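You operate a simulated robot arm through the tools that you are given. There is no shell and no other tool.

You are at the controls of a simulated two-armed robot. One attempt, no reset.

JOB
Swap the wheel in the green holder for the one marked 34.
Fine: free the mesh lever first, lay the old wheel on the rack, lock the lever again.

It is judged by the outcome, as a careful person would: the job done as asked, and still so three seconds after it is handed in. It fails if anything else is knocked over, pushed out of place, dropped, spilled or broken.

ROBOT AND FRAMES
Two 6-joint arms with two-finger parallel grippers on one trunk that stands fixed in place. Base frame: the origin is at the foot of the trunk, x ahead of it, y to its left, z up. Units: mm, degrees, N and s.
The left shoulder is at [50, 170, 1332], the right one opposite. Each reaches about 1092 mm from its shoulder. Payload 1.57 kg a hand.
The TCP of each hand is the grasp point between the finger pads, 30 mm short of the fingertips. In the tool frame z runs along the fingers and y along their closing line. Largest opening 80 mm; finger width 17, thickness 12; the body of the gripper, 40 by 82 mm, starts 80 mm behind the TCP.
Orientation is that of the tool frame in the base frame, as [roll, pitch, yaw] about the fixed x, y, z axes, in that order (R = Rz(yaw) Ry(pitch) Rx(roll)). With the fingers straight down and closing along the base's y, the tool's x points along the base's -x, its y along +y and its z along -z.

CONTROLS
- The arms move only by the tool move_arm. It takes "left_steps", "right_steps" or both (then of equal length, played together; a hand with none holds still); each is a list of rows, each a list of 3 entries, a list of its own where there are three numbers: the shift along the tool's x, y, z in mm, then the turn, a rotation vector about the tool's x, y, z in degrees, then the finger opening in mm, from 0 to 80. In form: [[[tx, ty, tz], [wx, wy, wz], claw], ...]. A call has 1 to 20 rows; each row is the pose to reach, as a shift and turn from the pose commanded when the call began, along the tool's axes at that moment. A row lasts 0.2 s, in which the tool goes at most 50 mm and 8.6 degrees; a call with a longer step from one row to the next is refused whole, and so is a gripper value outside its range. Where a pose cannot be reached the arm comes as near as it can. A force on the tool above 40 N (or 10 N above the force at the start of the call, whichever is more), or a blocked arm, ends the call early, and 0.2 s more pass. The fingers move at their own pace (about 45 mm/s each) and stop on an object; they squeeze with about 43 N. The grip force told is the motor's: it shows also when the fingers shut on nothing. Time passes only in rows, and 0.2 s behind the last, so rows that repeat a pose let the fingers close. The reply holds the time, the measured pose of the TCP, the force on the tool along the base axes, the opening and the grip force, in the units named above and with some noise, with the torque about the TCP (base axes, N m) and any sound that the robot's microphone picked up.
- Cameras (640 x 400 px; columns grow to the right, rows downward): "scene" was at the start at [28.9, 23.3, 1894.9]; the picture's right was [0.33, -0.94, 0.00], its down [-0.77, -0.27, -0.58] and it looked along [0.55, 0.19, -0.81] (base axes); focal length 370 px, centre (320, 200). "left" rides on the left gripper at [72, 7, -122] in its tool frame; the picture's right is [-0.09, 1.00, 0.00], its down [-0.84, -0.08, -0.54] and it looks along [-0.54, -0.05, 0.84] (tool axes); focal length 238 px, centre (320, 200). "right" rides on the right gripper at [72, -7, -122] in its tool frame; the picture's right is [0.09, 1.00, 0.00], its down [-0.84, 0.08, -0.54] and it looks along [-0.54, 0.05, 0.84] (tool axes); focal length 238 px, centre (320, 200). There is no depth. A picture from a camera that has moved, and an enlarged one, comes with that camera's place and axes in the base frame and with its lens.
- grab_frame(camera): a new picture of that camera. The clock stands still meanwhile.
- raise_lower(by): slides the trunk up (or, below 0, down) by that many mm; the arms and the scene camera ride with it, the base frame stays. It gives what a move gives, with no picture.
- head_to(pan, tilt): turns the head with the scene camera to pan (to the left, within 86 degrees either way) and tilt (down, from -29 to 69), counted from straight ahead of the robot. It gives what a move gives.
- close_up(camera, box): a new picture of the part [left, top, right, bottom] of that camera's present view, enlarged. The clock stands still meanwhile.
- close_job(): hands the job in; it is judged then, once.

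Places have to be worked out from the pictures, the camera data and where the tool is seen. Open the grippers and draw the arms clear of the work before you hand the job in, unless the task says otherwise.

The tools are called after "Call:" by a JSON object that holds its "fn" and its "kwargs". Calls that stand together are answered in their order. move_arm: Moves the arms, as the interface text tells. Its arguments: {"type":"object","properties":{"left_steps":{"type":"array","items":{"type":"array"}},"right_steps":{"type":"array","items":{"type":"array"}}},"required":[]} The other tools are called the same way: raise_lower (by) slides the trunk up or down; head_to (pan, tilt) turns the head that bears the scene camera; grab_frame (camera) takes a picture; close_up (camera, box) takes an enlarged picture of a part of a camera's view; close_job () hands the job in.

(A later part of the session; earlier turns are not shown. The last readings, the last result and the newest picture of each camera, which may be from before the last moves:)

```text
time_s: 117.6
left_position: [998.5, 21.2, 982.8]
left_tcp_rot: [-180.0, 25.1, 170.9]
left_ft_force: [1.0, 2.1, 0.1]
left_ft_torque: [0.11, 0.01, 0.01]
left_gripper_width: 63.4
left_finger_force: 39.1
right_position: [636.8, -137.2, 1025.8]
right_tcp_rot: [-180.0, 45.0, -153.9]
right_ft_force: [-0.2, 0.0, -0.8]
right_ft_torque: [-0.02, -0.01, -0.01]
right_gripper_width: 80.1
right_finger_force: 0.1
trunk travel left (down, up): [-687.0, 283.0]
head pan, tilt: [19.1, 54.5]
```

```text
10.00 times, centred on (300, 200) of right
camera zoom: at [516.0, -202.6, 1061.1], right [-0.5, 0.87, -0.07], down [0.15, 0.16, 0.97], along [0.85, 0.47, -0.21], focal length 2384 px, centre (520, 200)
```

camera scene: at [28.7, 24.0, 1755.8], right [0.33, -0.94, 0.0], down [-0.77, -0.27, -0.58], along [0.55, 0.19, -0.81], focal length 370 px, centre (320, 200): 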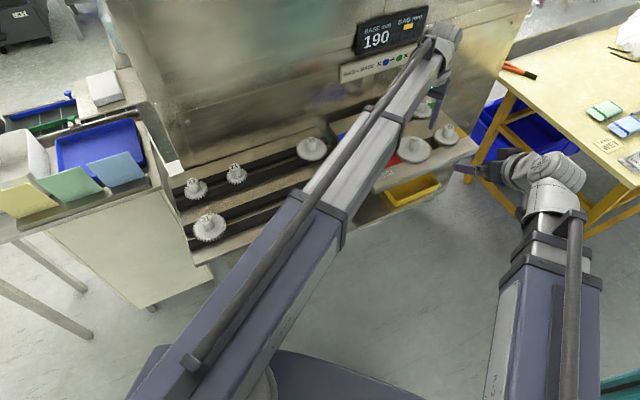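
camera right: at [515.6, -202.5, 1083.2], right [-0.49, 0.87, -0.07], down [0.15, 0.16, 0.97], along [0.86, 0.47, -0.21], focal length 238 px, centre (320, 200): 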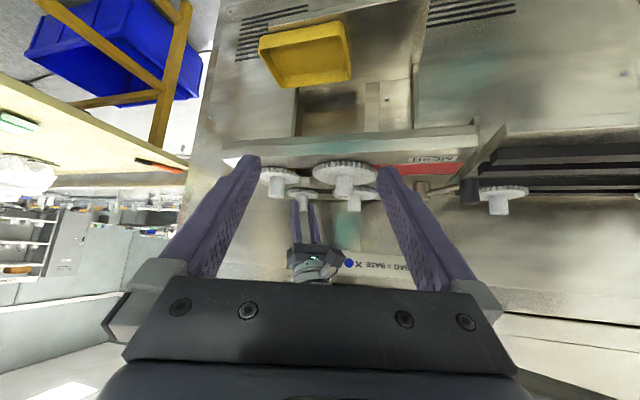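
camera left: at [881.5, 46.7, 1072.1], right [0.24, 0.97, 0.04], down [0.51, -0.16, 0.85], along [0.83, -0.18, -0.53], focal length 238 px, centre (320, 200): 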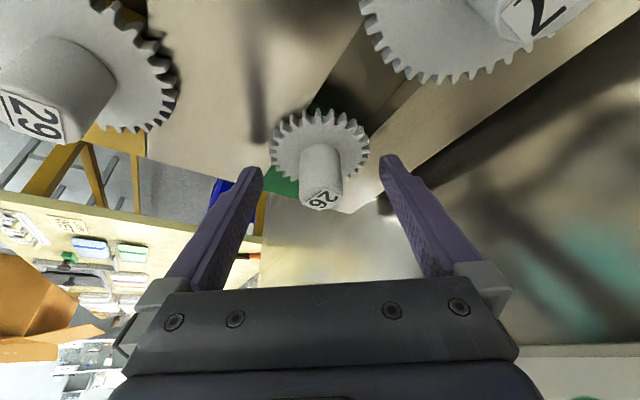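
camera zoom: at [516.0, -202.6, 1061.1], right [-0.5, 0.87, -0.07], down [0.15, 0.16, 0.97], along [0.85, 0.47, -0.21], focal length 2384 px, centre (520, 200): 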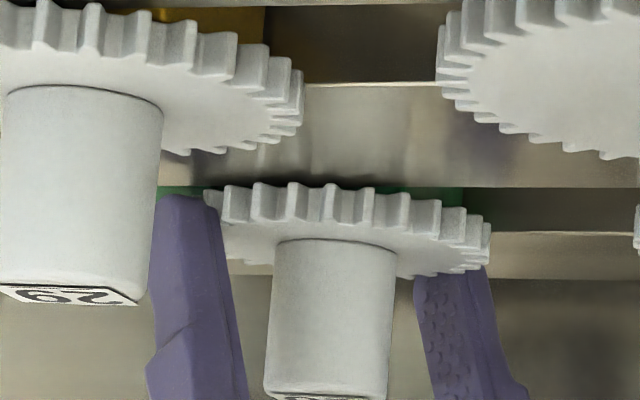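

The rim is firmly held (63 mm, 39 N). I twist the wheel 8° about its axis and read the torque.

Call:
{"fn": "move_arm", "kwargs": {"left_steps": [[[0, -0.2, 0], [-0.85, 0, -1.81], 60], [[0, -0.35, 0], [-1.69, 0, -3.63], 60], [[0, -0.5, 0], [-2.54, 0, -5.44], 60], [[0, -0.7, 0], [-3.38, 0, -7.25], 60], [[0, -0.7, 0], [-3.38, 0, -7.25], 60]]}}

Call:
{"fn": "close_up", "kwargs": {"camera": "left", "box": [240, 100, 400, 220]}}

```text
time_s: 118.8
left_position: [999.6, 20.3, 983.2]
left_tcp_rot: [180.0, 25.1, 178.9]
left_ft_force: [1.6, 3.8, 1.9]
left_ft_torque: [0.1, -0.02, -1.37]
left_gripper_width: 63.6
left_finger_force: 43.5
right_position: [637.2, -136.3, 1027.1]
right_tcp_rot: [180.0, 45.1, -153.8]
right_ft_force: [1.3, 0.2, -0.3]
right_ft_torque: [0.0, 0.02, 0.02]
right_gripper_width: 80.0
right_finger_force: 0.1
trunk travel left (down, up): [-687.0, 283.0]
head pan, tilt: [19.1, 54.5]
```

```text
3.33 times, centred on (320, 160) of left
camera zoom: at [883.3, 29.6, 1061.5], right [0.1, 0.99, 0.04], down [0.53, -0.09, 0.85], along [0.84, -0.07, -0.53], focal length 794 px, centre (320, 333)
```

zoom: 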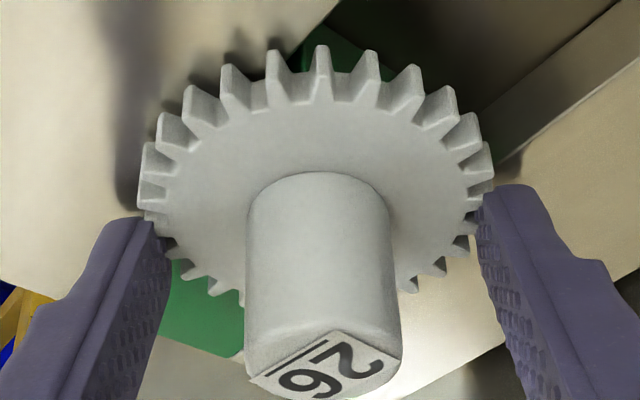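

The label kept its place relative to my fingers, so the wheel did turn on its post this time, against 1.4 N·m. I work it back and forth some more and watch whether the torque drops.

Call:
{"fn": "move_arm", "kwargs": {"left_steps": [[[0, 0.35, 0], [1.69, 0, 3.63], 60], [[0, 0.7, 0], [3.38, 0, 7.25], 60], [[0, 1.0, 0], [5.1, 0, 10.9], 60], [[0, 1.4, 0], [6.76, 0, 14.5], 60], [[0, 1.4, 0], [6.76, 0, 14.5], 60]]}}

Call:
{"fn": "close_up", "kwargs": {"camera": "left", "box": [240, 100, 400, 220]}}

```text
time_s: 120.0
left_position: [999.0, 22.0, 981.4]
left_tcp_rot: [180.0, 25.1, 162.9]
left_ft_force: [-0.9, 2.1, -0.2]
left_ft_torque: [0.05, 0.04, 1.39]
left_gripper_width: 63.4
left_finger_force: 43.0
right_position: [636.2, -136.8, 1025.3]
right_tcp_rot: [180.0, 44.9, -154.0]
right_ft_force: [0.4, -0.4, 0.9]
right_ft_torque: [-0.01, 0.01, 0.02]
right_gripper_width: 80.1
right_finger_force: 0.0
trunk travel left (down, up): [-687.0, 283.0]
head pan, tilt: [19.1, 54.5]
```

```text
3.33 times, centred on (320, 160) of left
camera zoom: at [890.2, 62.8, 1061.6], right [0.37, 0.93, 0.04], down [0.48, -0.23, 0.85], along [0.79, -0.3, -0.53], focal length 794 px, centre (320, 333)
```

zoom: 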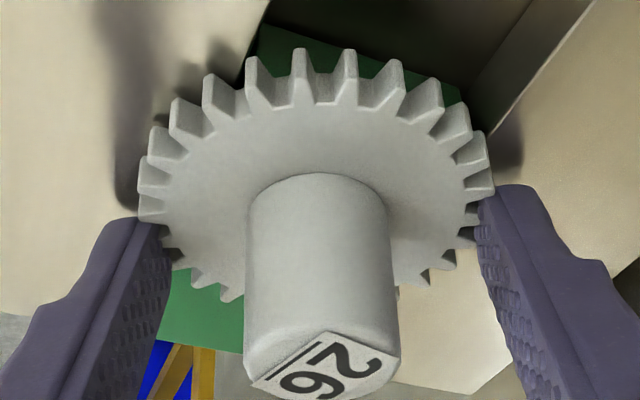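

The wheel follows by about 5° each way at ±1.4 N·m. I return to neutral to see if that is spring-back or real slipping.

Call:
{"fn": "move_arm", "kwargs": {"left_steps": [[[0, -0.35, 0], [-1.69, 0, -3.63], 60], [[0, -0.7, 0], [-3.38, 0, -7.25], 60], [[0, -0.7, 0], [-3.38, 0, -7.25], 60]]}}

Call:
{"fn": "close_up", "kwargs": {"camera": "left", "box": [240, 100, 400, 220]}}

```text
time_s: 120.8
left_position: [999.1, 21.3, 982.3]
left_tcp_rot: [-180.0, 25.0, 170.8]
left_ft_force: [0.9, 2.5, 1.2]
left_ft_torque: [0.12, 0.01, -0.77]
left_gripper_width: 63.1
left_finger_force: 42.4
right_position: [636.8, -136.7, 1026.2]
right_tcp_rot: [-180.0, 45.0, -154.0]
right_ft_force: [-0.2, 0.0, 0.3]
right_ft_torque: [0.02, 0.0, -0.01]
right_gripper_width: 80.2
right_finger_force: 0.0
trunk travel left (down, up): [-687.0, 283.0]
head pan, tilt: [19.1, 54.5]
```

```text
3.33 times, centred on (320, 160) of left
camera zoom: at [885.4, 46.5, 1061.6], right [0.24, 0.97, 0.04], down [0.51, -0.16, 0.85], along [0.83, -0.18, -0.53], focal length 794 px, centre (320, 333)
```

zoom: 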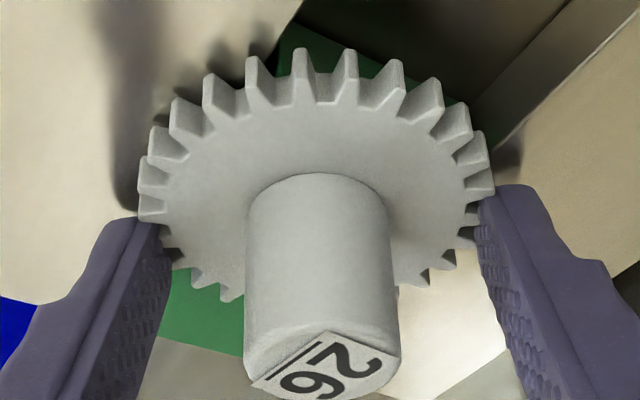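

Torque is now −0.8 N·m at neutral: the wheel turns with heavy friction, i.e. a tight fit rather than a lock. Twisting while pulling should let it creep up, so I preload upward by 1.5 mm and twist back and forth.

Call:
{"fn": "raise_lower", "kwargs": {"by": 1.5}}

Call:
{"fn": "move_arm", "kwargs": {"left_steps": [[[0, -0.35, 0], [-1.69, 0, -3.63], 60], [[0, -0.7, 0], [-3.38, 0, -7.25], 60], [[0, -0.35, 0], [-1.69, 0, -3.63], 60], [[0, 0, 0], [0, 0, 0], 60], [[0, 0.35, 0], [1.69, 0, 3.63], 60], [[0, 0.7, 0], [3.38, 0, 7.25], 60], [[0, 0.35, 0], [1.69, 0, 3.63], 60], [[0, 0, 0], [0, 0, 0], 60]]}}

Call:
{"fn": "close_up", "kwargs": {"camera": "right", "box": [268, 180, 332, 220]}}

```text
time_s: 121.3
left_position: [999.6, 20.3, 983.5]
left_tcp_rot: [180.0, 24.9, 170.8]
left_ft_force: [-3.7, 3.2, -12.4]
left_ft_torque: [0.17, 0.15, -0.72]
left_gripper_width: 63.1
left_finger_force: 42.9
right_position: [637.8, -136.6, 1026.1]
right_tcp_rot: [180.0, 44.9, -153.8]
right_ft_force: [0.2, 0.8, 0.3]
right_ft_torque: [0.01, 0.01, -0.01]
right_gripper_width: 79.9
right_finger_force: 0.2
trunk travel left (down, up): [-688.0, 282.0]
head pan, tilt: [19.1, 54.5]
```

```text
time_s: 123.1
left_position: [999.0, 19.7, 983.4]
left_tcp_rot: [179.9, 25.0, 170.6]
left_ft_force: [-0.5, 1.6, -3.2]
left_ft_torque: [-0.01, 0.06, -0.71]
left_gripper_width: 63.1
left_finger_force: 42.6
right_position: [637.4, -135.4, 1027.4]
right_tcp_rot: [-179.9, 45.0, -153.8]
right_ft_force: [0.6, -0.5, 0.1]
right_ft_torque: [-0.01, 0.01, 0.0]
right_gripper_width: 80.0
right_finger_force: 0.1
trunk travel left (down, up): [-688.0, 282.0]
head pan, tilt: [19.1, 54.5]
```

```text
10.00 times, centred on (300, 200) of right
camera zoom: at [516.2, -202.6, 1062.5], right [-0.5, 0.87, -0.07], down [0.15, 0.16, 0.97], along [0.85, 0.47, -0.21], focal length 2384 px, centre (520, 200)
```

zoom: 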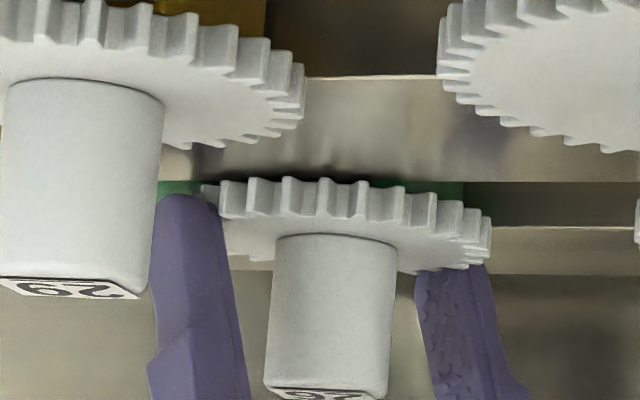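

The pull faded to 3 N but the picture shows the wheel has not risen measurably; the pads crept instead. I keep working the wheel with several more twists to see whether its friction loosens.

Call:
{"fn": "move_arm", "kwargs": {"left_steps": [[[0, -0.35, 0], [-1.69, 0, -3.63], 58], [[0, -0.7, 0], [-3.38, 0, -7.25], 58], [[0, -1.0, 0], [-5.1, 0, -10.9], 58], [[0, -0.7, 0], [-3.38, 0, -7.25], 58], [[0, -0.35, 0], [-1.69, 0, -3.63], 58], [[0, 0, 0], [0, 0, 0], 58], [[0, 0.35, 0], [1.69, 0, 3.63], 58], [[0, 0.7, 0], [3.38, 0, 7.25], 58], [[0, 1.0, 0], [5.1, 0, 10.9], 58], [[0, 0.7, 0], [3.38, 0, 7.25], 58], [[0, 0.35, 0], [1.69, 0, 3.63], 58], [[0, 0, 0], [0, 0, 0], 58], [[0, -0.35, 0], [-1.69, 0, -3.63], 58], [[0, -0.7, 0], [-3.38, 0, -7.25], 58], [[0, -1.0, 0], [-5.1, 0, -10.9], 58]]}}

Call:
{"fn": "close_up", "kwargs": {"camera": "left", "box": [240, 100, 400, 220]}}

```text
time_s: 126.3
left_position: [1000.8, 20.0, 984.4]
left_tcp_rot: [180.0, 25.2, -177.0]
left_ft_force: [7.2, 3.6, 3.5]
left_ft_torque: [0.14, -0.18, -1.41]
left_gripper_width: 63.3
left_finger_force: 43.3
right_position: [636.9, -136.3, 1026.9]
right_tcp_rot: [-179.9, 45.2, -153.9]
right_ft_force: [-0.9, 0.6, -0.1]
right_ft_torque: [0.01, 0.01, -0.05]
right_gripper_width: 80.1
right_finger_force: 0.0
trunk travel left (down, up): [-688.0, 282.0]
head pan, tilt: [19.1, 54.5]
```

```text
3.33 times, centred on (320, 160) of left
camera zoom: at [884.0, 21.1, 1062.9], right [0.03, 1.0, 0.04], down [0.53, -0.05, 0.85], along [0.85, -0.01, -0.53], focal length 794 px, centre (320, 333)
```

zoom: 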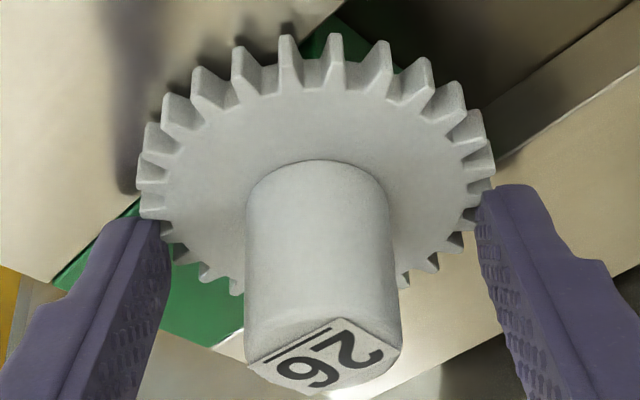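

The wheel turns but torque stays near 1.4 N·m. I return to neutral and re-test the straight pull on the hub, in case the twisting broke it loose.

Call:
{"fn": "move_arm", "kwargs": {"left_steps": [[[0, 0.35, 0], [1.69, 0, 3.63], 58], [[0, 0.7, 0], [3.38, 0, 7.25], 58], [[0, 1.0, 0], [5.1, 0, 10.9], 58], [[0, 1.0, 0], [5.1, 0, 10.9], 70], [[0, 1.0, 0], [5.1, 0, 10.9], 80], [[0, 1.0, 0], [5.1, 0, 10.9], 80]]}}

Call:
{"fn": "raise_lower", "kwargs": {"by": 9.5}}

Call:
{"fn": "move_arm", "kwargs": {"left_steps": [[[2, 0, -0.9], [0, 0, 0], 62], [[4.1, 0, -1.9], [0, 0, 0], 44], [[4.1, 0, -1.9], [0, 0, 0], 26], [[4.1, 0, -1.9], [0, 0, 0], 10], [[4.1, 0, -1.9], [0, 0, 0], 0], [[4.1, 0, -1.9], [0, 0, 0], 0], [[4.1, 0, -1.9], [0, 0, 0], 0]]}}

Call:
{"fn": "raise_lower", "kwargs": {"by": 2}}

```text
time_s: 127.7
left_position: [999.3, 20.7, 985.3]
left_tcp_rot: [180.0, 24.9, 170.7]
left_ft_force: [-0.2, 1.0, -0.5]
left_ft_torque: [0.0, -0.04, -0.01]
left_gripper_width: 80.3
left_finger_force: 0.1
right_position: [637.5, -136.8, 1027.2]
right_tcp_rot: [180.0, 45.0, -153.8]
right_ft_force: [-0.5, 0.3, -0.2]
right_ft_torque: [0.01, 0.02, -0.01]
right_gripper_width: 80.2
right_finger_force: 0.0
trunk travel left (down, up): [-688.0, 282.0]
head pan, tilt: [19.1, 54.5]
```

```text
time_s: 128.2
left_position: [999.1, 20.4, 993.7]
left_tcp_rot: [180.0, 25.1, 171.0]
left_ft_force: [-0.2, 0.2, -0.3]
left_ft_torque: [-0.01, -0.02, -0.02]
left_gripper_width: 79.9
left_finger_force: 0.1
right_position: [637.1, -136.2, 1037.8]
right_tcp_rot: [180.0, 45.0, -153.9]
right_ft_force: [0.0, 0.1, 0.3]
right_ft_torque: [0.03, 0.06, 0.01]
right_gripper_width: 80.1
right_finger_force: 0.1
trunk travel left (down, up): [-698.0, 272.0]
head pan, tilt: [19.1, 54.5]
```

```text
time_s: 129.8
left_position: [994.1, 21.9, 994.0]
left_tcp_rot: [-180.0, 25.0, 170.9]
left_ft_force: [-0.5, 1.3, 0.3]
left_ft_torque: [0.01, -0.01, -0.03]
left_gripper_width: 26.0
left_finger_force: 36.5
right_position: [637.5, -136.5, 1036.8]
right_tcp_rot: [179.9, 45.1, -153.9]
right_ft_force: [0.7, 0.4, 1.5]
right_ft_torque: [-0.05, -0.04, 0.0]
right_gripper_width: 80.0
right_finger_force: 0.1
trunk travel left (down, up): [-698.0, 272.0]
head pan, tilt: [19.1, 54.5]
```

```text
time_s: 130.4
left_position: [995.0, 21.3, 993.7]
left_tcp_rot: [-180.0, 24.8, 170.8]
left_ft_force: [-4.2, 0.2, -17.2]
left_ft_torque: [0.05, 0.32, 0.01]
left_gripper_width: 26.3
left_finger_force: 37.0
right_position: [638.8, -135.6, 1037.8]
right_tcp_rot: [180.0, 44.9, -153.9]
right_ft_force: [-0.6, 0.6, -0.1]
right_ft_torque: [0.01, 0.04, 0.01]
right_gripper_width: 80.0
right_finger_force: 0.1
trunk travel left (down, up): [-700.0, 270.0]
head pan, tilt: [19.1, 54.5]
```

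Still held axially. To interpret the torque I compare with a normal wheel: I release, go to the 29, grip its hub and twist it slightly to see how freely a healthy wheel turns.

Call:
{"fn": "move_arm", "kwargs": {"left_steps": [[[0, 0, 0], [0, 0, 0], 34], [[0, 0, 0], [0, 0, 0], 48], [[0, 0, 0], [0, 0, 0], 50]]}}

Call:
{"fn": "raise_lower", "kwargs": {"by": 57}}

Call:
{"fn": "move_arm", "kwargs": {"left_steps": [[[22.6, -34.8, -10.5], [0, 0, 0], 50], [[45.2, -69.7, -21], [0, 0, 0], 50], [[67.8, -104.5, -31.5], [0, 0, 0], 50], [[67.8, -104.5, -31.5], [0, 0, 0], 50]]}}

Call:
{"fn": "grab_frame", "kwargs": {"camera": "left"}}

Call:
{"fn": "close_up", "kwargs": {"camera": "right", "box": [240, 120, 400, 240]}}

```text
time_s: 131.2
left_position: [994.3, 20.6, 994.0]
left_tcp_rot: [-179.9, 25.0, 170.8]
left_ft_force: [0.1, 0.3, 0.2]
left_ft_torque: [-0.01, 0.01, 0.02]
left_gripper_width: 49.8
left_finger_force: 0.0
right_position: [636.0, -136.2, 1038.9]
right_tcp_rot: [-180.0, 45.0, -153.9]
right_ft_force: [0.0, 0.4, -0.5]
right_ft_torque: [-0.01, 0.01, 0.0]
right_gripper_width: 80.0
right_finger_force: 0.1
trunk travel left (down, up): [-700.0, 270.0]
head pan, tilt: [19.1, 54.5]
```

```text
time_s: 132.2
left_position: [993.8, 21.3, 1052.5]
left_tcp_rot: [-180.0, 25.0, 170.9]
left_ft_force: [0.7, -0.1, -0.3]
left_ft_torque: [-0.02, 0.0, 0.0]
left_gripper_width: 50.0
left_finger_force: 0.1
right_position: [636.6, -136.6, 1096.4]
right_tcp_rot: [179.9, 45.0, -153.9]
right_ft_force: [0.2, 1.2, -0.4]
right_ft_torque: [0.0, 0.0, 0.0]
right_gripper_width: 80.1
right_finger_force: 0.2
trunk travel left (down, up): [-757.0, 213.0]
head pan, tilt: [19.1, 54.5]
```

```text
time_s: 133.2
left_position: [906.0, -69.1, 1051.4]
left_tcp_rot: [-179.9, 25.0, 170.8]
left_ft_force: [0.0, 0.3, -0.5]
left_ft_torque: [-0.01, -0.03, 0.01]
left_gripper_width: 49.8
left_finger_force: 0.0
right_position: [637.9, -136.8, 1095.3]
right_tcp_rot: [179.9, 45.1, -153.9]
right_ft_force: [0.3, 0.4, -0.7]
right_ft_torque: [-0.04, -0.04, -0.03]
right_gripper_width: 80.0
right_finger_force: 0.1
trunk travel left (down, up): [-757.0, 213.0]
head pan, tilt: [19.1, 54.5]
```

```text
taken
camera left: at [791.1, -44.1, 1131.4], right [0.24, 0.97, 0.04], down [0.51, -0.16, 0.84], along [0.83, -0.18, -0.53], focal length 238 px, centre (320, 200)
```

left: 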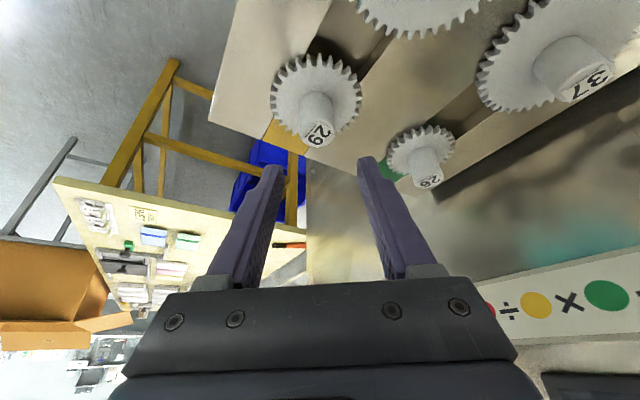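

```text
3.33 times, centred on (320, 180) of right
camera zoom: at [516.3, -202.5, 1131.0], right [-0.5, 0.87, -0.07], down [0.15, 0.16, 0.97], along [0.85, 0.47, -0.21], focal length 794 px, centre (320, 267)
```

zoom: 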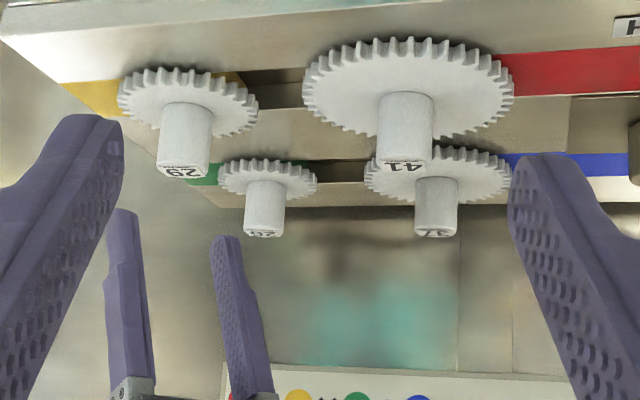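

I lower onto the 29, grip its hub, and twist by only 4° to read the torque.

Call:
{"fn": "raise_lower", "kwargs": {"by": -58}}

Call:
{"fn": "move_arm", "kwargs": {"left_steps": [[[0, 0, 0], [0, 0, 0], 32], [[0, 0, 0], [0, 0, 0], 20], [[0, 0, 0], [0, 0, 0], 5], [[0, 0, 0], [0, 0, 0], 5], [[0, 0, 0], [0, 0, 0], 5]]}}

Call:
{"fn": "move_arm", "kwargs": {"left_steps": [[[0, -0.3, 0], [-0.85, 0, -1.81], 5], [[0, -0.6, 0], [-1.69, 0, -3.63], 5], [[0, -0.6, 0], [-1.69, 0, -3.63], 5]]}}

```text
time_s: 134.1
left_position: [903.0, -70.5, 994.8]
left_tcp_rot: [179.9, 25.1, 170.8]
left_ft_force: [1.0, 0.3, -0.3]
left_ft_torque: [-0.02, 0.01, -0.05]
left_gripper_width: 50.1
left_finger_force: 0.1
right_position: [636.5, -137.5, 1038.9]
right_tcp_rot: [-180.0, 45.0, -153.9]
right_ft_force: [-0.2, -0.3, -1.0]
right_ft_torque: [0.02, -0.01, 0.0]
right_gripper_width: 80.0
right_finger_force: 0.1
trunk travel left (down, up): [-699.0, 271.0]
head pan, tilt: [19.1, 54.5]
```

```text
time_s: 135.3
left_position: [904.1, -70.1, 993.5]
left_tcp_rot: [-180.0, 25.1, 170.9]
left_ft_force: [0.7, 0.0, 0.6]
left_ft_torque: [-0.01, 0.02, 0.02]
left_gripper_width: 26.2
left_finger_force: 37.6
right_position: [636.3, -136.7, 1038.1]
right_tcp_rot: [180.0, 45.0, -153.9]
right_ft_force: [1.0, -0.1, 0.1]
right_ft_torque: [-0.03, 0.02, -0.01]
right_gripper_width: 80.1
right_finger_force: 0.0
trunk travel left (down, up): [-699.0, 271.0]
head pan, tilt: [19.1, 54.5]
```

```text
time_s: 136.1
left_position: [904.9, -71.1, 993.7]
left_tcp_rot: [-180.0, 25.1, 174.9]
left_ft_force: [0.6, 0.6, 2.2]
left_ft_torque: [-0.06, -0.03, 0.0]
left_gripper_width: 26.2
left_finger_force: 37.5
right_position: [637.5, -137.9, 1037.6]
right_tcp_rot: [-179.9, 45.1, -153.8]
right_ft_force: [0.0, -0.1, -0.1]
right_ft_torque: [0.01, -0.02, -0.01]
right_gripper_width: 79.9
right_finger_force: 0.0
trunk travel left (down, up): [-699.0, 271.0]
head pan, tilt: [19.1, 54.5]
```

The healthy 29 turns with no measurable torque, so the 26 is truly seized on its post. I turn the 29 back and release it, then compare the 26's label angle with the start to see whether it has moved for good.

Call:
{"fn": "move_arm", "kwargs": {"left_steps": [[[0, 0.3, 0], [0.85, 0, 1.81], 5], [[0, 0.6, 0], [1.69, 0, 3.63], 5], [[0, 0.6, 0], [1.69, 0, 3.63], 20], [[0, 0.6, 0], [1.69, 0, 3.63], 40], [[0, 0.6, 0], [1.69, 0, 3.63], 50], [[0, 0.6, 0], [1.69, 0, 3.63], 50]]}}

Call:
{"fn": "raise_lower", "kwargs": {"by": 60}}

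Call:
{"fn": "close_up", "kwargs": {"camera": "scene", "box": [400, 80, 464, 120]}}

Call:
{"fn": "close_up", "kwargs": {"camera": "left", "box": [370, 110, 470, 200]}}

```text
time_s: 137.5
left_position: [903.7, -68.8, 994.9]
left_tcp_rot: [180.0, 25.0, 170.8]
left_ft_force: [0.6, -0.8, -0.6]
left_ft_torque: [-0.02, 0.03, -0.02]
left_gripper_width: 50.0
left_finger_force: 0.1
right_position: [637.3, -136.3, 1038.5]
right_tcp_rot: [179.9, 44.9, -153.9]
right_ft_force: [0.3, -0.1, 0.0]
right_ft_torque: [0.02, 0.01, -0.03]
right_gripper_width: 79.7
right_finger_force: 0.0
trunk travel left (down, up): [-699.0, 271.0]
head pan, tilt: [19.1, 54.5]
```

```text
time_s: 138.5
left_position: [905.1, -69.8, 1054.6]
left_tcp_rot: [-179.9, 24.9, 170.9]
left_ft_force: [-0.3, 0.5, 0.1]
left_ft_torque: [0.02, -0.01, 0.02]
left_gripper_width: 50.0
left_finger_force: 0.0
right_position: [636.8, -137.1, 1097.6]
right_tcp_rot: [-180.0, 45.0, -153.9]
right_ft_force: [0.2, -0.5, 0.3]
right_ft_torque: [0.0, -0.04, -0.02]
right_gripper_width: 80.0
right_finger_force: 0.1
trunk travel left (down, up): [-759.0, 211.0]
head pan, tilt: [19.1, 54.5]
```

```text
10.00 times, centred on (432, 100) of scene
camera zoom: at [29.1, 23.1, 1706.3], right [0.33, -0.94, 0.0], down [-0.77, -0.27, -0.58], along [0.55, 0.19, -0.81], focal length 3702 px, centre (-800, 1200)
```

zoom: 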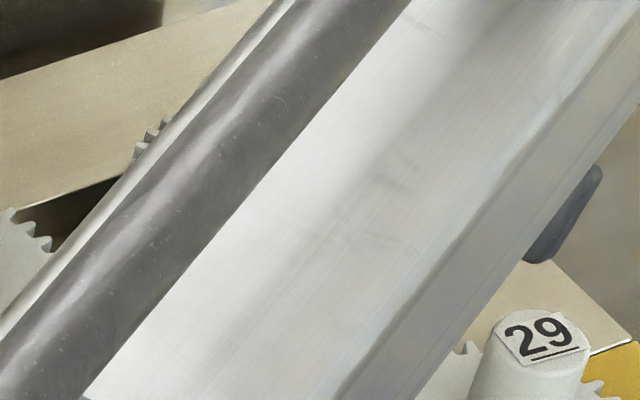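

```text
4.44 times, centred on (420, 155) of left
camera zoom: at [791.1, -43.9, 1133.5], right [0.24, 0.97, 0.04], down [0.51, -0.16, 0.84], along [0.83, -0.18, -0.53], focal length 1059 px, centre (-124, 400)
```

zoom: 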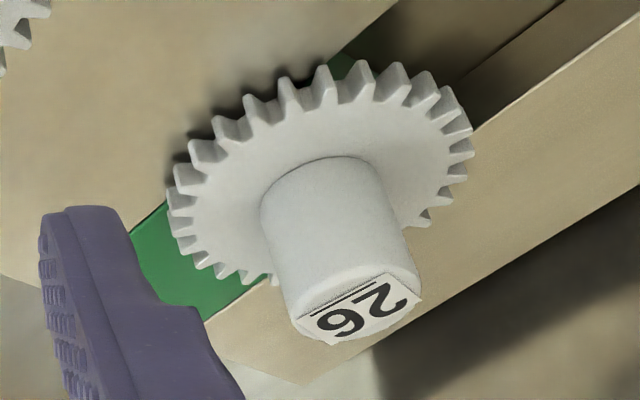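

A spring-like 0.3 N·m/deg with no slipping fits the readings, so the 26 is positively held while the 29 is free. Perhaps there is a catch on the wall side of the 26 that I cannot see from the front. I raise, straighten the hand and turn it round so its camera can look down from the far side.

Call:
{"fn": "raise_lower", "kwargs": {"by": 60}}

Call:
{"fn": "move_arm", "kwargs": {"left_steps": [[[36, 15, -14.5], [0, 5, 0], 40], [[72, 30, -29], [0, 10, 0], 20], [[108, 45, -43.5], [0, 15, 0], 0], [[144, 60, -58], [0, 20, 0], 0], [[180, 75, -72.5], [0, 25, 0], 0], [[180, 75, -72.5], [0, 25, 0], 0]]}}

```text
time_s: 139.5
left_position: [906.1, -69.3, 1114.6]
left_tcp_rot: [-180.0, 25.1, 170.9]
left_ft_force: [-0.5, 0.1, 0.3]
left_ft_torque: [-0.01, -0.03, 0.01]
left_gripper_width: 50.0
left_finger_force: 0.0
right_position: [637.4, -135.4, 1157.6]
right_tcp_rot: [-179.9, 45.0, -153.9]
right_ft_force: [0.5, 0.1, 1.0]
right_ft_torque: [-0.01, 0.02, 0.0]
right_gripper_width: 79.7
right_finger_force: 0.1
trunk travel left (down, up): [-819.0, 151.0]
head pan, tilt: [19.1, 54.5]
```

```text
time_s: 140.9
left_position: [725.5, 34.5, 1092.6]
left_tcp_rot: [180.0, -0.1, 170.8]
left_ft_force: [-0.8, 0.0, 0.0]
left_ft_torque: [0.0, 0.02, 0.01]
left_gripper_width: 0.0
left_finger_force: 21.1
left hand out of reach, approached as far as the arm can: row 1, 2, 3, 4, 5, 6
right_position: [637.1, -136.8, 1157.5]
right_tcp_rot: [179.9, 45.1, -153.9]
right_ft_force: [-0.1, 0.0, -0.2]
right_ft_torque: [-0.01, 0.0, 0.01]
right_gripper_width: 80.3
right_finger_force: 0.1
trunk travel left (down, up): [-819.0, 151.0]
head pan, tilt: [19.1, 54.5]
```

Upright at (725, 34), clear of everything. I rotate the hand about the vertical.

Call:
{"fn": "move_arm", "kwargs": {"left_steps": [[[0, 0, 0], [0, 0, 8.5], 0], [[0, 0, 0], [0, 0, 17], 0], [[0, 0, 0], [0, 0, 25.5], 0], [[0, 0, 0], [0, 0, 34], 0], [[0, 0, 0], [0, 0, 42.5], 0], [[0, 0, 0], [0, 0, 51], 0], [[0, 0, 0], [0, 0, 59.5], 0], [[0, 0, 0], [0, 0, 68], 0], [[0, 0, 0], [0, 0, 76.5], 0], [[0, 0, 0], [0, 0, 85], 0], [[0, 0, 0], [0, 0, 93.5], 0], [[0, 0, 0], [0, 0, 102], 0], [[0, 0, 0], [0, 0, 110.5], 0], [[0, 0, 0], [0, 0, 119], 0], [[0, 0, 0], [0, 0, 127.5], 0], [[0, 0, 0], [0, 0, 136], 0], [[0, 0, 0], [0, 0, 144.5], 0], [[0, 0, 0], [0, 0, 153], 0], [[0, 0, 0], [0, 0, 161.5], 0], [[0, 0, 0], [0, 0, 170], 0]]}}

```text
time_s: 145.1
left_position: [726.0, 34.1, 1094.4]
left_tcp_rot: [179.9, 0.0, 0.8]
left_ft_force: [0.4, 0.4, 0.5]
left_ft_torque: [0.02, 0.0, 0.01]
left_gripper_width: 0.0
left_finger_force: 21.5
right_position: [636.8, -137.4, 1158.4]
right_tcp_rot: [-180.0, 45.0, -153.9]
right_ft_force: [-0.3, 0.3, -0.6]
right_ft_torque: [-0.03, -0.01, 0.02]
right_gripper_width: 80.1
right_finger_force: 0.0
trunk travel left (down, up): [-819.0, 151.0]
head pan, tilt: [19.1, 54.5]
```

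Turned. I extend to the reach limit with the hand aimed slightly away from the wall, then tilt it outward so the camera ends up directly above and just beyond the 26.

Call:
{"fn": "move_arm", "kwargs": {"left_steps": [[[36, -4.7, 0], [0, 0, 4.2], 0], [[72, -9.4, 0], [0, 0, 8.3], 0], [[107.6, -14.1, 0], [0, 0, 12.5], 0], [[143.5, -18.8, 0], [0, 0, 16.6], 0], [[179.4, -23.5, 0], [0, 0, 20.8], 0], [[179.4, -23.5, 0], [0, 0, 20.8], 0]]}}

Call:
{"fn": "move_arm", "kwargs": {"left_steps": [[[30.6, 0, -2.1], [0, 8, 0], 0], [[60.6, 0, -8.5], [0, 16, 0], 0], [[89.5, 0, -19], [0, 24, 0], 0], [[116.6, 0, -33.4], [0, 32, 0], 0], [[141.4, 0, -51.5], [0, 40, 0], 0], [[141.4, 0, -51.5], [0, 40, 0], 0]]}}

Call:
{"fn": "grab_frame", "kwargs": {"camera": "left"}}

```text
time_s: 146.5
left_position: [854.7, -46.9, 1094.6]
left_tcp_rot: [-177.7, -0.6, -8.2]
left_ft_force: [-0.4, 0.5, 0.0]
left_ft_torque: [0.0, -0.02, 0.02]
left_gripper_width: 0.0
left_finger_force: 20.9
left hand out of reach, approached as far as the arm can: row 2, 3, 4, 5, 6
right_position: [636.5, -136.9, 1159.1]
right_tcp_rot: [180.0, 45.0, -153.8]
right_ft_force: [0.3, 0.4, 0.4]
right_ft_torque: [-0.04, -0.01, -0.02]
right_gripper_width: 80.0
right_finger_force: 0.1
trunk travel left (down, up): [-819.0, 151.0]
head pan, tilt: [19.1, 54.5]
```

```text
time_s: 147.9
left_position: [993.2, -67.7, 1146.7]
left_tcp_rot: [-176.9, -40.5, -10.2]
left_ft_force: [-0.2, -0.9, 1.2]
left_ft_torque: [0.01, 0.01, 0.0]
left_gripper_width: 0.0
left_finger_force: 21.4
right_position: [636.3, -136.0, 1158.1]
right_tcp_rot: [-179.9, 45.0, -153.9]
right_ft_force: [-0.7, 0.1, -0.1]
right_ft_torque: [-0.02, 0.04, -0.02]
right_gripper_width: 80.1
right_finger_force: 0.0
trunk travel left (down, up): [-819.0, 151.0]
head pan, tilt: [19.1, 54.5]
```

```text
taken
camera left: at [967.1, -75.9, 1284.9], right [-0.21, -0.97, -0.1], down [-0.97, 0.22, -0.13], along [0.15, 0.07, -0.99], focal length 238 px, centre (320, 200)
```

left: 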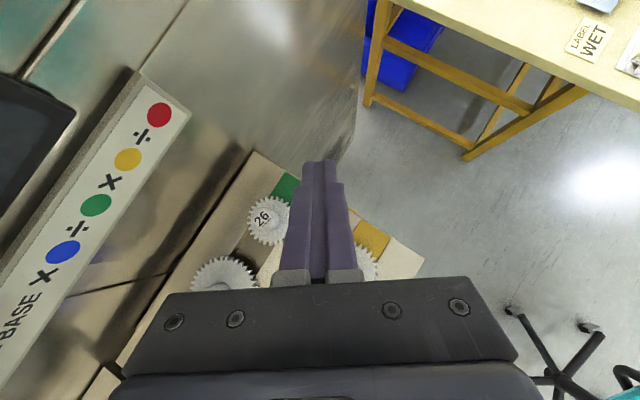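

The wrist reached a joint limit a bit earlier, but the camera now looks straight down past the 26. I zoom in on it.

Call:
{"fn": "close_up", "kwargs": {"camera": "left", "box": [220, 150, 316, 270]}}

Call:
{"fn": "close_up", "kwargs": {"camera": "left", "box": [240, 196, 288, 244]}}

```text
3.33 times, centred on (268, 210) of left
camera zoom: at [967.1, -75.9, 1284.9], right [-0.21, -0.97, -0.1], down [-0.97, 0.22, -0.13], along [0.15, 0.07, -0.99], focal length 794 px, centre (493, 167)
```

zoom: 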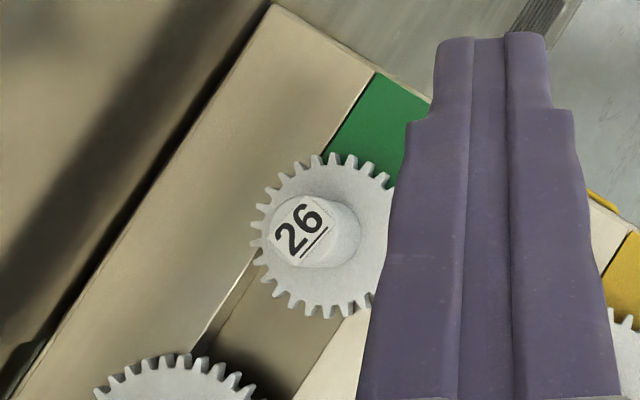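

```text
8.33 times, centred on (264, 220) of left
camera zoom: at [967.1, -75.9, 1284.9], right [-0.21, -0.97, -0.1], down [-0.97, 0.22, -0.13], along [0.15, 0.07, -0.99], focal length 1986 px, centre (787, 33)
```

zoom: 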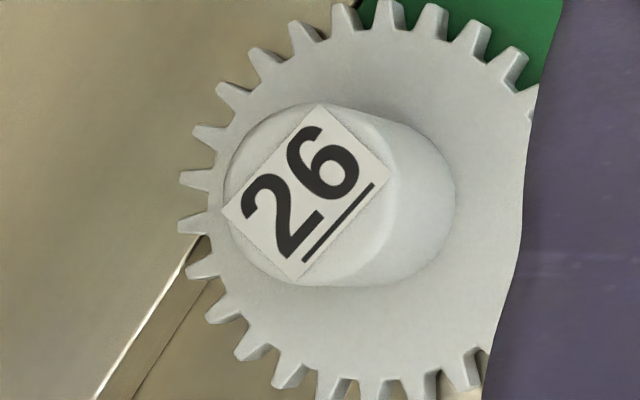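

From above there is no catch or pin on the wall side either. I bring the hand back upright and turn it back to its working direction.

Call:
{"fn": "move_arm", "kwargs": {"left_steps": [[[-30.6, 0, -2.1], [0, -8, 0], 0], [[-60.6, 0, -8.5], [0, -16, 0], 0], [[-89.5, 0, -19], [0, -24, 0], 0], [[-116.6, 0, -33.4], [0, -32, 0], 0], [[-141.4, 0, -51.5], [0, -40, 0], 0], [[-141.4, 0, -51.5], [0, -40, 0], 0]]}}

Call:
{"fn": "move_arm", "kwargs": {"left_steps": [[[-8, -3, 0], [0, 0, -8.5], 0], [[-16, -6, 0], [0, 0, -17], 0], [[-24, -9, 0], [0, 0, -25.5], 0], [[-32, -12, 0], [0, 0, -34], 0], [[-40, -15, 0], [0, 0, -42.5], 0], [[-40, -15, 0], [0, 0, -51], 0], [[-40, -15, 0], [0, 0, -59.5], 0], [[-40, -15, 0], [0, 0, -68], 0], [[-40, -15, 0], [0, 0, -76.5], 0], [[-40, -15, 0], [0, 0, -85], 0], [[-40, -15, 0], [0, 0, -93.5], 0], [[-40, -15, 0], [0, 0, -102], 0], [[-40, -15, 0], [0, 0, -110.5], 0], [[-40, -15, 0], [0, 0, -119], 0], [[-40, -15, 0], [0, 0, -127.5], 0], [[-40, -15, 0], [0, 0, -136], 0], [[-40, -15, 0], [0, 0, -144.5], 0], [[-40, -15, 0], [0, 0, -153], 0], [[-40, -15, 0], [0, 0, -161.5], 0], [[-40, -15, 0], [0, 0, -170], 0]]}}

```text
time_s: 149.3
left_position: [851.6, -46.3, 1095.0]
left_tcp_rot: [-177.6, -0.4, -8.2]
left_ft_force: [0.5, -0.4, -0.2]
left_ft_torque: [0.03, 0.0, 0.01]
left_gripper_width: 0.1
left_finger_force: 21.5
right_position: [636.6, -135.5, 1158.4]
right_tcp_rot: [-180.0, 45.1, -153.9]
right_ft_force: [-0.5, 0.6, -0.1]
right_ft_torque: [0.02, 0.0, 0.0]
right_gripper_width: 80.3
right_finger_force: 0.0
trunk travel left (down, up): [-819.0, 151.0]
head pan, tilt: [19.1, 54.5]
```

```text
time_s: 153.5
left_position: [816.7, -25.4, 1093.5]
left_tcp_rot: [177.5, -0.1, 162.0]
left_ft_force: [-0.6, -0.1, -0.4]
left_ft_torque: [0.01, 0.0, 0.0]
left_gripper_width: 0.0
left_finger_force: 21.0
right_position: [636.5, -136.5, 1158.3]
right_tcp_rot: [-180.0, 45.0, -154.0]
right_ft_force: [0.5, -1.1, 0.8]
right_ft_torque: [-0.01, -0.04, 0.0]
right_gripper_width: 80.0
right_finger_force: 0.0
trunk travel left (down, up): [-819.0, 151.0]
head pan, tilt: [19.1, 54.5]
```

I straighten the small roll error first. One thing I have not tried is a straight pull on the rim, where the grip proved stronger (43 N squeeze, higher friction) than on the hub; I go back above the 26 for that.

Call:
{"fn": "move_arm", "kwargs": {"left_steps": [[[0, 0, 0], [1.2, 0, -4.5], 40], [[0, 0, 0], [2.5, 0, -9], 80], [[0, 0, 0], [2.5, 0, -9], 80]]}}

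Call:
{"fn": "move_arm", "kwargs": {"left_steps": [[[-34.6, 14.8, -0.8], [0, -5, 0], 80], [[-69.1, 29.7, -3.3], [0, -10, 0], 80], [[-103.7, 44.5, -7.5], [0, -15, 0], 80], [[-138.2, 59.4, -13.3], [0, -20, 0], 80], [[-172.8, 74.2, -20.6], [0, -25, 0], 80], [[-172.8, 74.2, -20.6], [0, -25, 0], 80]]}}

Call:
{"fn": "grab_frame", "kwargs": {"camera": "left"}}

```text
time_s: 154.3
left_position: [816.4, -25.6, 1093.5]
left_tcp_rot: [-179.8, 0.2, 170.9]
left_ft_force: [0.6, 1.1, 0.1]
left_ft_torque: [0.01, 0.03, 0.05]
left_gripper_width: 66.1
left_finger_force: 0.0
right_position: [636.5, -137.8, 1157.9]
right_tcp_rot: [180.0, 44.9, -153.9]
right_ft_force: [-0.7, 0.2, -0.3]
right_ft_torque: [0.0, -0.03, 0.03]
right_gripper_width: 79.8
right_finger_force: 0.0
trunk travel left (down, up): [-819.0, 151.0]
head pan, tilt: [19.1, 54.5]
```

```text
time_s: 155.7
left_position: [998.5, 21.0, 1116.2]
left_tcp_rot: [-179.8, 25.3, 171.0]
left_ft_force: [0.2, -0.5, 0.6]
left_ft_torque: [-0.03, 0.03, 0.0]
left_gripper_width: 79.8
left_finger_force: 0.0
left hand out of reach, approached as far as the arm can: row 4
right_position: [636.1, -136.7, 1158.6]
right_tcp_rot: [180.0, 45.0, -153.9]
right_ft_force: [0.1, 0.1, -0.5]
right_ft_torque: [-0.01, -0.02, -0.02]
right_gripper_width: 80.0
right_finger_force: 0.0
trunk travel left (down, up): [-819.0, 151.0]
head pan, tilt: [19.1, 54.5]
```

```text
taken
camera left: at [884.1, 46.4, 1193.7], right [0.24, 0.97, 0.04], down [0.51, -0.16, 0.85], along [0.83, -0.19, -0.53], focal length 238 px, centre (320, 200)
```

left: 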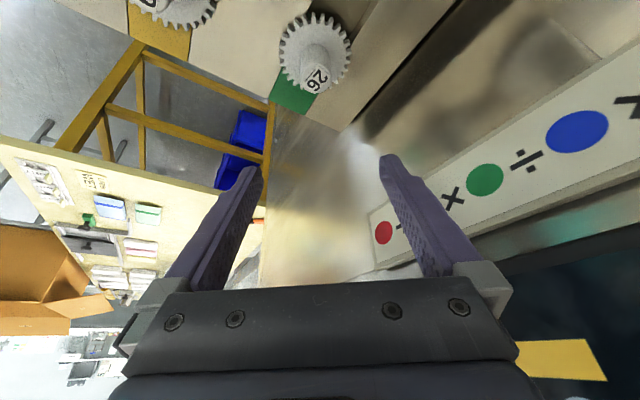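

Aligned as before. I lower to rim level (trunk travel −687 as last time) and close on the rim.

Call:
{"fn": "raise_lower", "kwargs": {"by": -110}}

Call:
{"fn": "raise_lower", "kwargs": {"by": -22}}

Call:
{"fn": "close_up", "kwargs": {"camera": "left", "box": [240, 100, 400, 220]}}

Call:
{"fn": "move_arm", "kwargs": {"left_steps": [[[0, 0, 0], [0, 0, 0], 72], [[0, 0, 0], [0, 0, 0], 62], [[0, 0, 0], [0, 0, 0], 40], [[0, 0, 0], [0, 0, 0], 30], [[0, 0, 0], [0, 0, 0], 30]]}}

```text
time_s: 157.2
left_position: [997.4, 20.8, 1005.0]
left_tcp_rot: [-179.7, 25.2, 171.0]
left_ft_force: [-0.3, -1.3, 0.2]
left_ft_torque: [0.01, -0.02, -0.03]
left_gripper_width: 80.0
left_finger_force: 0.1
right_position: [636.7, -137.0, 1049.2]
right_tcp_rot: [-180.0, 45.1, -154.0]
right_ft_force: [-0.1, -0.2, -0.1]
right_ft_torque: [-0.01, -0.02, -0.02]
right_gripper_width: 80.2
right_finger_force: 0.1
trunk travel left (down, up): [-709.0, 261.0]
head pan, tilt: [19.1, 54.5]
```

```text
time_s: 157.8
left_position: [998.7, 20.4, 982.1]
left_tcp_rot: [-179.9, 25.2, 170.9]
left_ft_force: [-0.6, 1.1, -0.7]
left_ft_torque: [0.02, -0.03, -0.01]
left_gripper_width: 80.0
left_finger_force: 0.0
right_position: [636.7, -137.1, 1026.4]
right_tcp_rot: [-179.9, 45.0, -153.9]
right_ft_force: [0.2, 0.1, 0.5]
right_ft_torque: [-0.01, 0.0, 0.01]
right_gripper_width: 80.0
right_finger_force: 0.1
trunk travel left (down, up): [-687.0, 283.0]
head pan, tilt: [19.1, 54.5]
```

```text
3.33 times, centred on (320, 160) of left
camera zoom: at [884.0, 46.3, 1061.6], right [0.24, 0.97, 0.04], down [0.51, -0.16, 0.85], along [0.83, -0.19, -0.53], focal length 794 px, centre (320, 333)
```

zoom: 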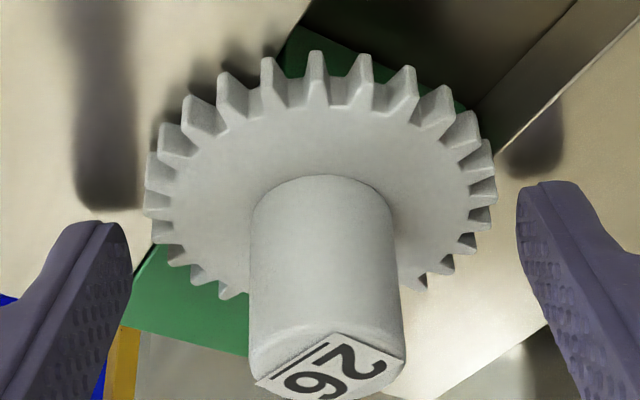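

```text
time_s: 159.0
left_position: [999.1, 21.1, 983.4]
left_tcp_rot: [-179.7, 25.2, 170.9]
left_ft_force: [0.2, 3.0, 1.0]
left_ft_torque: [0.13, -0.04, -0.02]
left_gripper_width: 63.3
left_finger_force: 42.7
right_position: [636.3, -136.2, 1026.4]
right_tcp_rot: [179.9, 45.0, -153.9]
right_ft_force: [0.1, 0.6, 0.5]
right_ft_torque: [0.0, 0.02, 0.03]
right_gripper_width: 80.1
right_finger_force: 0.1
trunk travel left (down, up): [-687.0, 283.0]
head pan, tilt: [19.1, 54.5]
```

Rim held at 42.7 N. Now the straight pull in small steps.

Call:
{"fn": "raise_lower", "kwargs": {"by": 3}}

Call:
{"fn": "raise_lower", "kwargs": {"by": 1}}

Call:
{"fn": "raise_lower", "kwargs": {"by": 1}}

Call:
{"fn": "close_up", "kwargs": {"camera": "right", "box": [268, 180, 332, 220]}}

```text
time_s: 159.6
left_position: [999.2, 20.9, 983.5]
left_tcp_rot: [-179.8, 24.9, 171.0]
left_ft_force: [-6.5, 3.8, -25.6]
left_ft_torque: [0.2, 0.28, -0.01]
left_gripper_width: 63.0
left_finger_force: 42.5
right_position: [638.1, -136.6, 1027.4]
right_tcp_rot: [-180.0, 44.8, -154.0]
right_ft_force: [-0.6, 0.3, 0.5]
right_ft_torque: [0.0, 0.01, 0.02]
right_gripper_width: 79.8
right_finger_force: 0.1
trunk travel left (down, up): [-690.0, 280.0]
head pan, tilt: [19.1, 54.5]
```

```text
time_s: 160.1
left_position: [999.0, 20.6, 983.6]
left_tcp_rot: [-179.7, 24.8, 170.9]
left_ft_force: [-10.4, 4.1, -35.6]
left_ft_torque: [0.16, 0.47, 0.04]
left_gripper_width: 63.1
left_finger_force: 43.5
right_position: [638.1, -136.1, 1028.5]
right_tcp_rot: [179.9, 44.8, -154.0]
right_ft_force: [-0.3, 0.2, -0.7]
right_ft_torque: [0.0, 0.04, 0.0]
right_gripper_width: 79.9
right_finger_force: 0.2
trunk travel left (down, up): [-691.0, 279.0]
head pan, tilt: [19.1, 54.5]
```

```text
time_s: 160.6
left_position: [1000.0, 20.8, 985.1]
left_tcp_rot: [-179.8, 24.9, 170.9]
left_ft_force: [-9.9, 3.4, -34.0]
left_ft_torque: [0.14, 0.47, -0.01]
left_gripper_width: 63.0
left_finger_force: 43.1
right_position: [640.3, -136.4, 1029.3]
right_tcp_rot: [179.9, 44.9, -154.0]
right_ft_force: [-0.7, 1.1, -0.1]
right_ft_torque: [0.0, 0.02, 0.03]
right_gripper_width: 79.7
right_finger_force: 0.0
trunk travel left (down, up): [-692.0, 278.0]
head pan, tilt: [19.1, 54.5]
```

```text
10.00 times, centred on (300, 200) of right
camera zoom: at [518.3, -202.5, 1064.8], right [-0.5, 0.87, -0.06], down [0.16, 0.16, 0.97], along [0.85, 0.47, -0.22], focal length 2384 px, centre (520, 200)
```

zoom: 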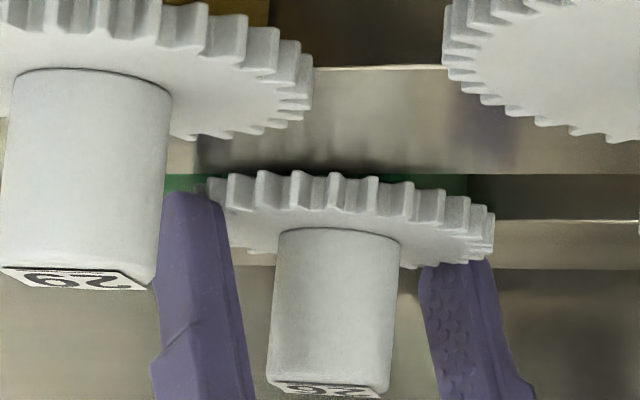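

Even 37 N on the rim does not move it, so it is definitely locked rather than tight. I release it and check the 37 (its mesh partner, same pair) for comparison.

Call:
{"fn": "raise_lower", "kwargs": {"by": -4}}

Call:
{"fn": "move_arm", "kwargs": {"left_steps": [[[0, 0, 0], [0, 0, 0], 70], [[0, 0, 0], [0, 0, 0], 80], [[0, 0, 0], [0, 0, 0], 80]]}}

Call:
{"fn": "raise_lower", "kwargs": {"by": 73}}

Call:
{"fn": "move_arm", "kwargs": {"left_steps": [[[25, 23, -12], [0, 0, 0], 60], [[50, 46, -24], [0, 0, 0], 50], [[81.2, 68.3, -40.2], [0, 0, 0], 50], [[81.2, 68.3, -40.2], [0, 0, 0], 50]]}}

Call:
{"fn": "grab_frame", "kwargs": {"camera": "left"}}

```text
time_s: 161.1
left_position: [998.7, 21.1, 984.9]
left_tcp_rot: [-179.9, 25.3, 171.0]
left_ft_force: [-4.4, 4.1, -0.7]
left_ft_torque: [0.02, 0.32, 0.06]
left_gripper_width: 63.3
left_finger_force: 42.8
right_position: [635.4, -136.3, 1027.5]
right_tcp_rot: [-180.0, 44.9, -153.9]
right_ft_force: [0.3, -0.6, -0.1]
right_ft_torque: [0.01, -0.03, -0.02]
right_gripper_width: 80.0
right_finger_force: 0.1
trunk travel left (down, up): [-688.0, 282.0]
head pan, tilt: [19.1, 54.5]
```

```text
time_s: 161.9
left_position: [997.5, 19.6, 984.1]
left_tcp_rot: [-179.8, 25.2, 170.9]
left_ft_force: [0.0, 0.0, 0.2]
left_ft_torque: [0.03, 0.0, 0.01]
left_gripper_width: 79.9
left_finger_force: 0.0
right_position: [637.0, -136.8, 1026.8]
right_tcp_rot: [-180.0, 45.0, -153.9]
right_ft_force: [-0.2, 0.7, -0.3]
right_ft_torque: [-0.03, 0.02, 0.0]
right_gripper_width: 79.9
right_finger_force: 0.1
trunk travel left (down, up): [-688.0, 282.0]
head pan, tilt: [19.1, 54.5]
```

```text
time_s: 163.0
left_position: [998.7, 21.1, 1057.0]
left_tcp_rot: [-179.9, 25.2, 170.9]
left_ft_force: [-1.0, 0.5, -0.6]
left_ft_torque: [0.01, 0.04, -0.01]
left_gripper_width: 80.0
left_finger_force: 0.2
right_position: [636.5, -136.3, 1100.1]
right_tcp_rot: [180.0, 45.0, -153.9]
right_ft_force: [0.6, 0.2, 0.3]
right_ft_torque: [0.01, 0.01, 0.0]
right_gripper_width: 80.0
right_finger_force: 0.1
trunk travel left (down, up): [-761.0, 209.0]
head pan, tilt: [19.1, 54.5]
```

```text
time_s: 164.0
left_position: [920.6, 102.5, 1056.5]
left_tcp_rot: [-179.8, 25.3, 170.9]
left_ft_force: [0.1, -0.3, -0.5]
left_ft_torque: [0.0, -0.01, 0.0]
left_gripper_width: 49.8
left_finger_force: 0.0
right_position: [636.9, -137.6, 1099.2]
right_tcp_rot: [179.9, 45.0, -153.9]
right_ft_force: [0.7, -0.4, -1.0]
right_ft_torque: [0.03, 0.01, 0.0]
right_gripper_width: 80.2
right_finger_force: 0.0
trunk travel left (down, up): [-761.0, 209.0]
head pan, tilt: [19.1, 54.5]
```

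```text
taken
camera left: at [806.4, 128.6, 1135.2], right [0.24, 0.97, 0.04], down [0.51, -0.16, 0.85], along [0.83, -0.19, -0.53], focal length 238 px, centre (320, 200)
```

left: 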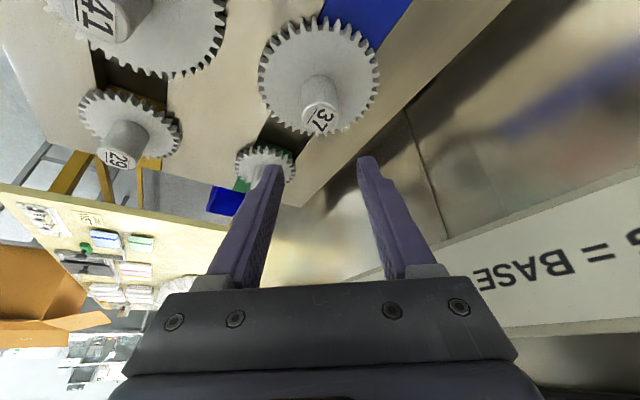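

The 37's hub is at about (918.6, 106.8). I centre on it, lower, grip, and try 1.5 mm of lift.

Call:
{"fn": "move_arm", "kwargs": {"left_steps": [[[5, 2, -2.3], [0, 0, 0], 50], [[9.9, 3.9, -4.6], [0, 0, 0], 50], [[9.9, 3.9, -4.6], [0, 0, 0], 50]]}}

Call:
{"fn": "raise_lower", "kwargs": {"by": -62.5}}

Call:
{"fn": "close_up", "kwargs": {"camera": "left", "box": [240, 100, 400, 220]}}

Call:
{"fn": "move_arm", "kwargs": {"left_steps": [[[0, 0, 0], [0, 0, 0], 32], [[0, 0, 0], [0, 0, 0], 20], [[0, 0, 0], [0, 0, 0], 5], [[0, 0, 0], [0, 0, 0], 5], [[0, 0, 0], [0, 0, 0], 5]]}}

Call:
{"fn": "raise_lower", "kwargs": {"by": 1.5}}

```text
time_s: 164.8
left_position: [909.7, 108.0, 1057.7]
left_tcp_rot: [-179.8, 25.3, 170.9]
left_ft_force: [0.7, -0.9, 0.0]
left_ft_torque: [0.03, 0.0, 0.0]
left_gripper_width: 50.2
left_finger_force: 0.0
right_position: [636.4, -135.9, 1101.2]
right_tcp_rot: [-180.0, 45.0, -154.0]
right_ft_force: [-0.2, 0.1, -0.2]
right_ft_torque: [0.01, 0.01, 0.01]
right_gripper_width: 80.0
right_finger_force: 0.1
trunk travel left (down, up): [-761.0, 209.0]
head pan, tilt: [19.1, 54.5]
```

```text
time_s: 165.8
left_position: [909.4, 108.4, 994.4]
left_tcp_rot: [-179.8, 25.3, 170.9]
left_ft_force: [-0.3, -0.3, 0.0]
left_ft_torque: [0.01, 0.0, 0.04]
left_gripper_width: 49.8
left_finger_force: 0.0
right_position: [637.0, -136.0, 1038.2]
right_tcp_rot: [-180.0, 45.1, -153.9]
right_ft_force: [0.2, 0.0, 0.5]
right_ft_torque: [0.0, 0.01, -0.01]
right_gripper_width: 80.1
right_finger_force: 0.1
trunk travel left (down, up): [-698.0, 272.0]
head pan, tilt: [19.1, 54.5]
```

```text
3.33 times, centred on (320, 160) of left
camera zoom: at [795.4, 134.0, 1073.1], right [0.24, 0.97, 0.04], down [0.51, -0.16, 0.85], along [0.83, -0.19, -0.53], focal length 794 px, centre (320, 333)
```

zoom: 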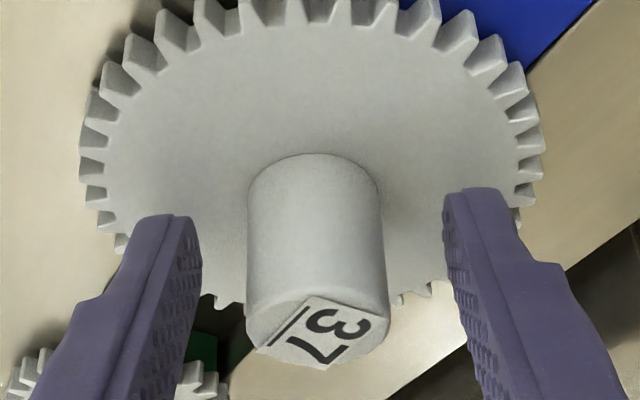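

```text
time_s: 167.0
left_position: [909.1, 108.0, 994.9]
left_tcp_rot: [-179.7, 25.4, 170.8]
left_ft_force: [0.5, 0.1, -0.1]
left_ft_torque: [-0.01, 0.02, -0.04]
left_gripper_width: 26.6
left_finger_force: 37.9
right_position: [635.3, -136.1, 1037.5]
right_tcp_rot: [179.9, 45.0, -153.9]
right_ft_force: [0.5, -0.2, -0.4]
right_ft_torque: [0.02, -0.01, 0.0]
right_gripper_width: 79.8
right_finger_force: 0.1
trunk travel left (down, up): [-698.0, 272.0]
head pan, tilt: [19.1, 54.5]
```

```text
time_s: 167.5
left_position: [909.4, 108.7, 995.8]
left_tcp_rot: [-179.9, 25.3, 170.9]
left_ft_force: [-0.2, 0.4, -0.1]
left_ft_torque: [-0.02, 0.01, -0.01]
left_gripper_width: 26.8
left_finger_force: 36.8
right_position: [637.1, -136.1, 1039.4]
right_tcp_rot: [179.9, 45.0, -154.0]
right_ft_force: [0.1, 0.5, -0.2]
right_ft_torque: [-0.02, 0.02, 0.0]
right_gripper_width: 79.9
right_finger_force: 0.1
trunk travel left (down, up): [-700.0, 270.0]
head pan, tilt: [19.1, 54.5]
```

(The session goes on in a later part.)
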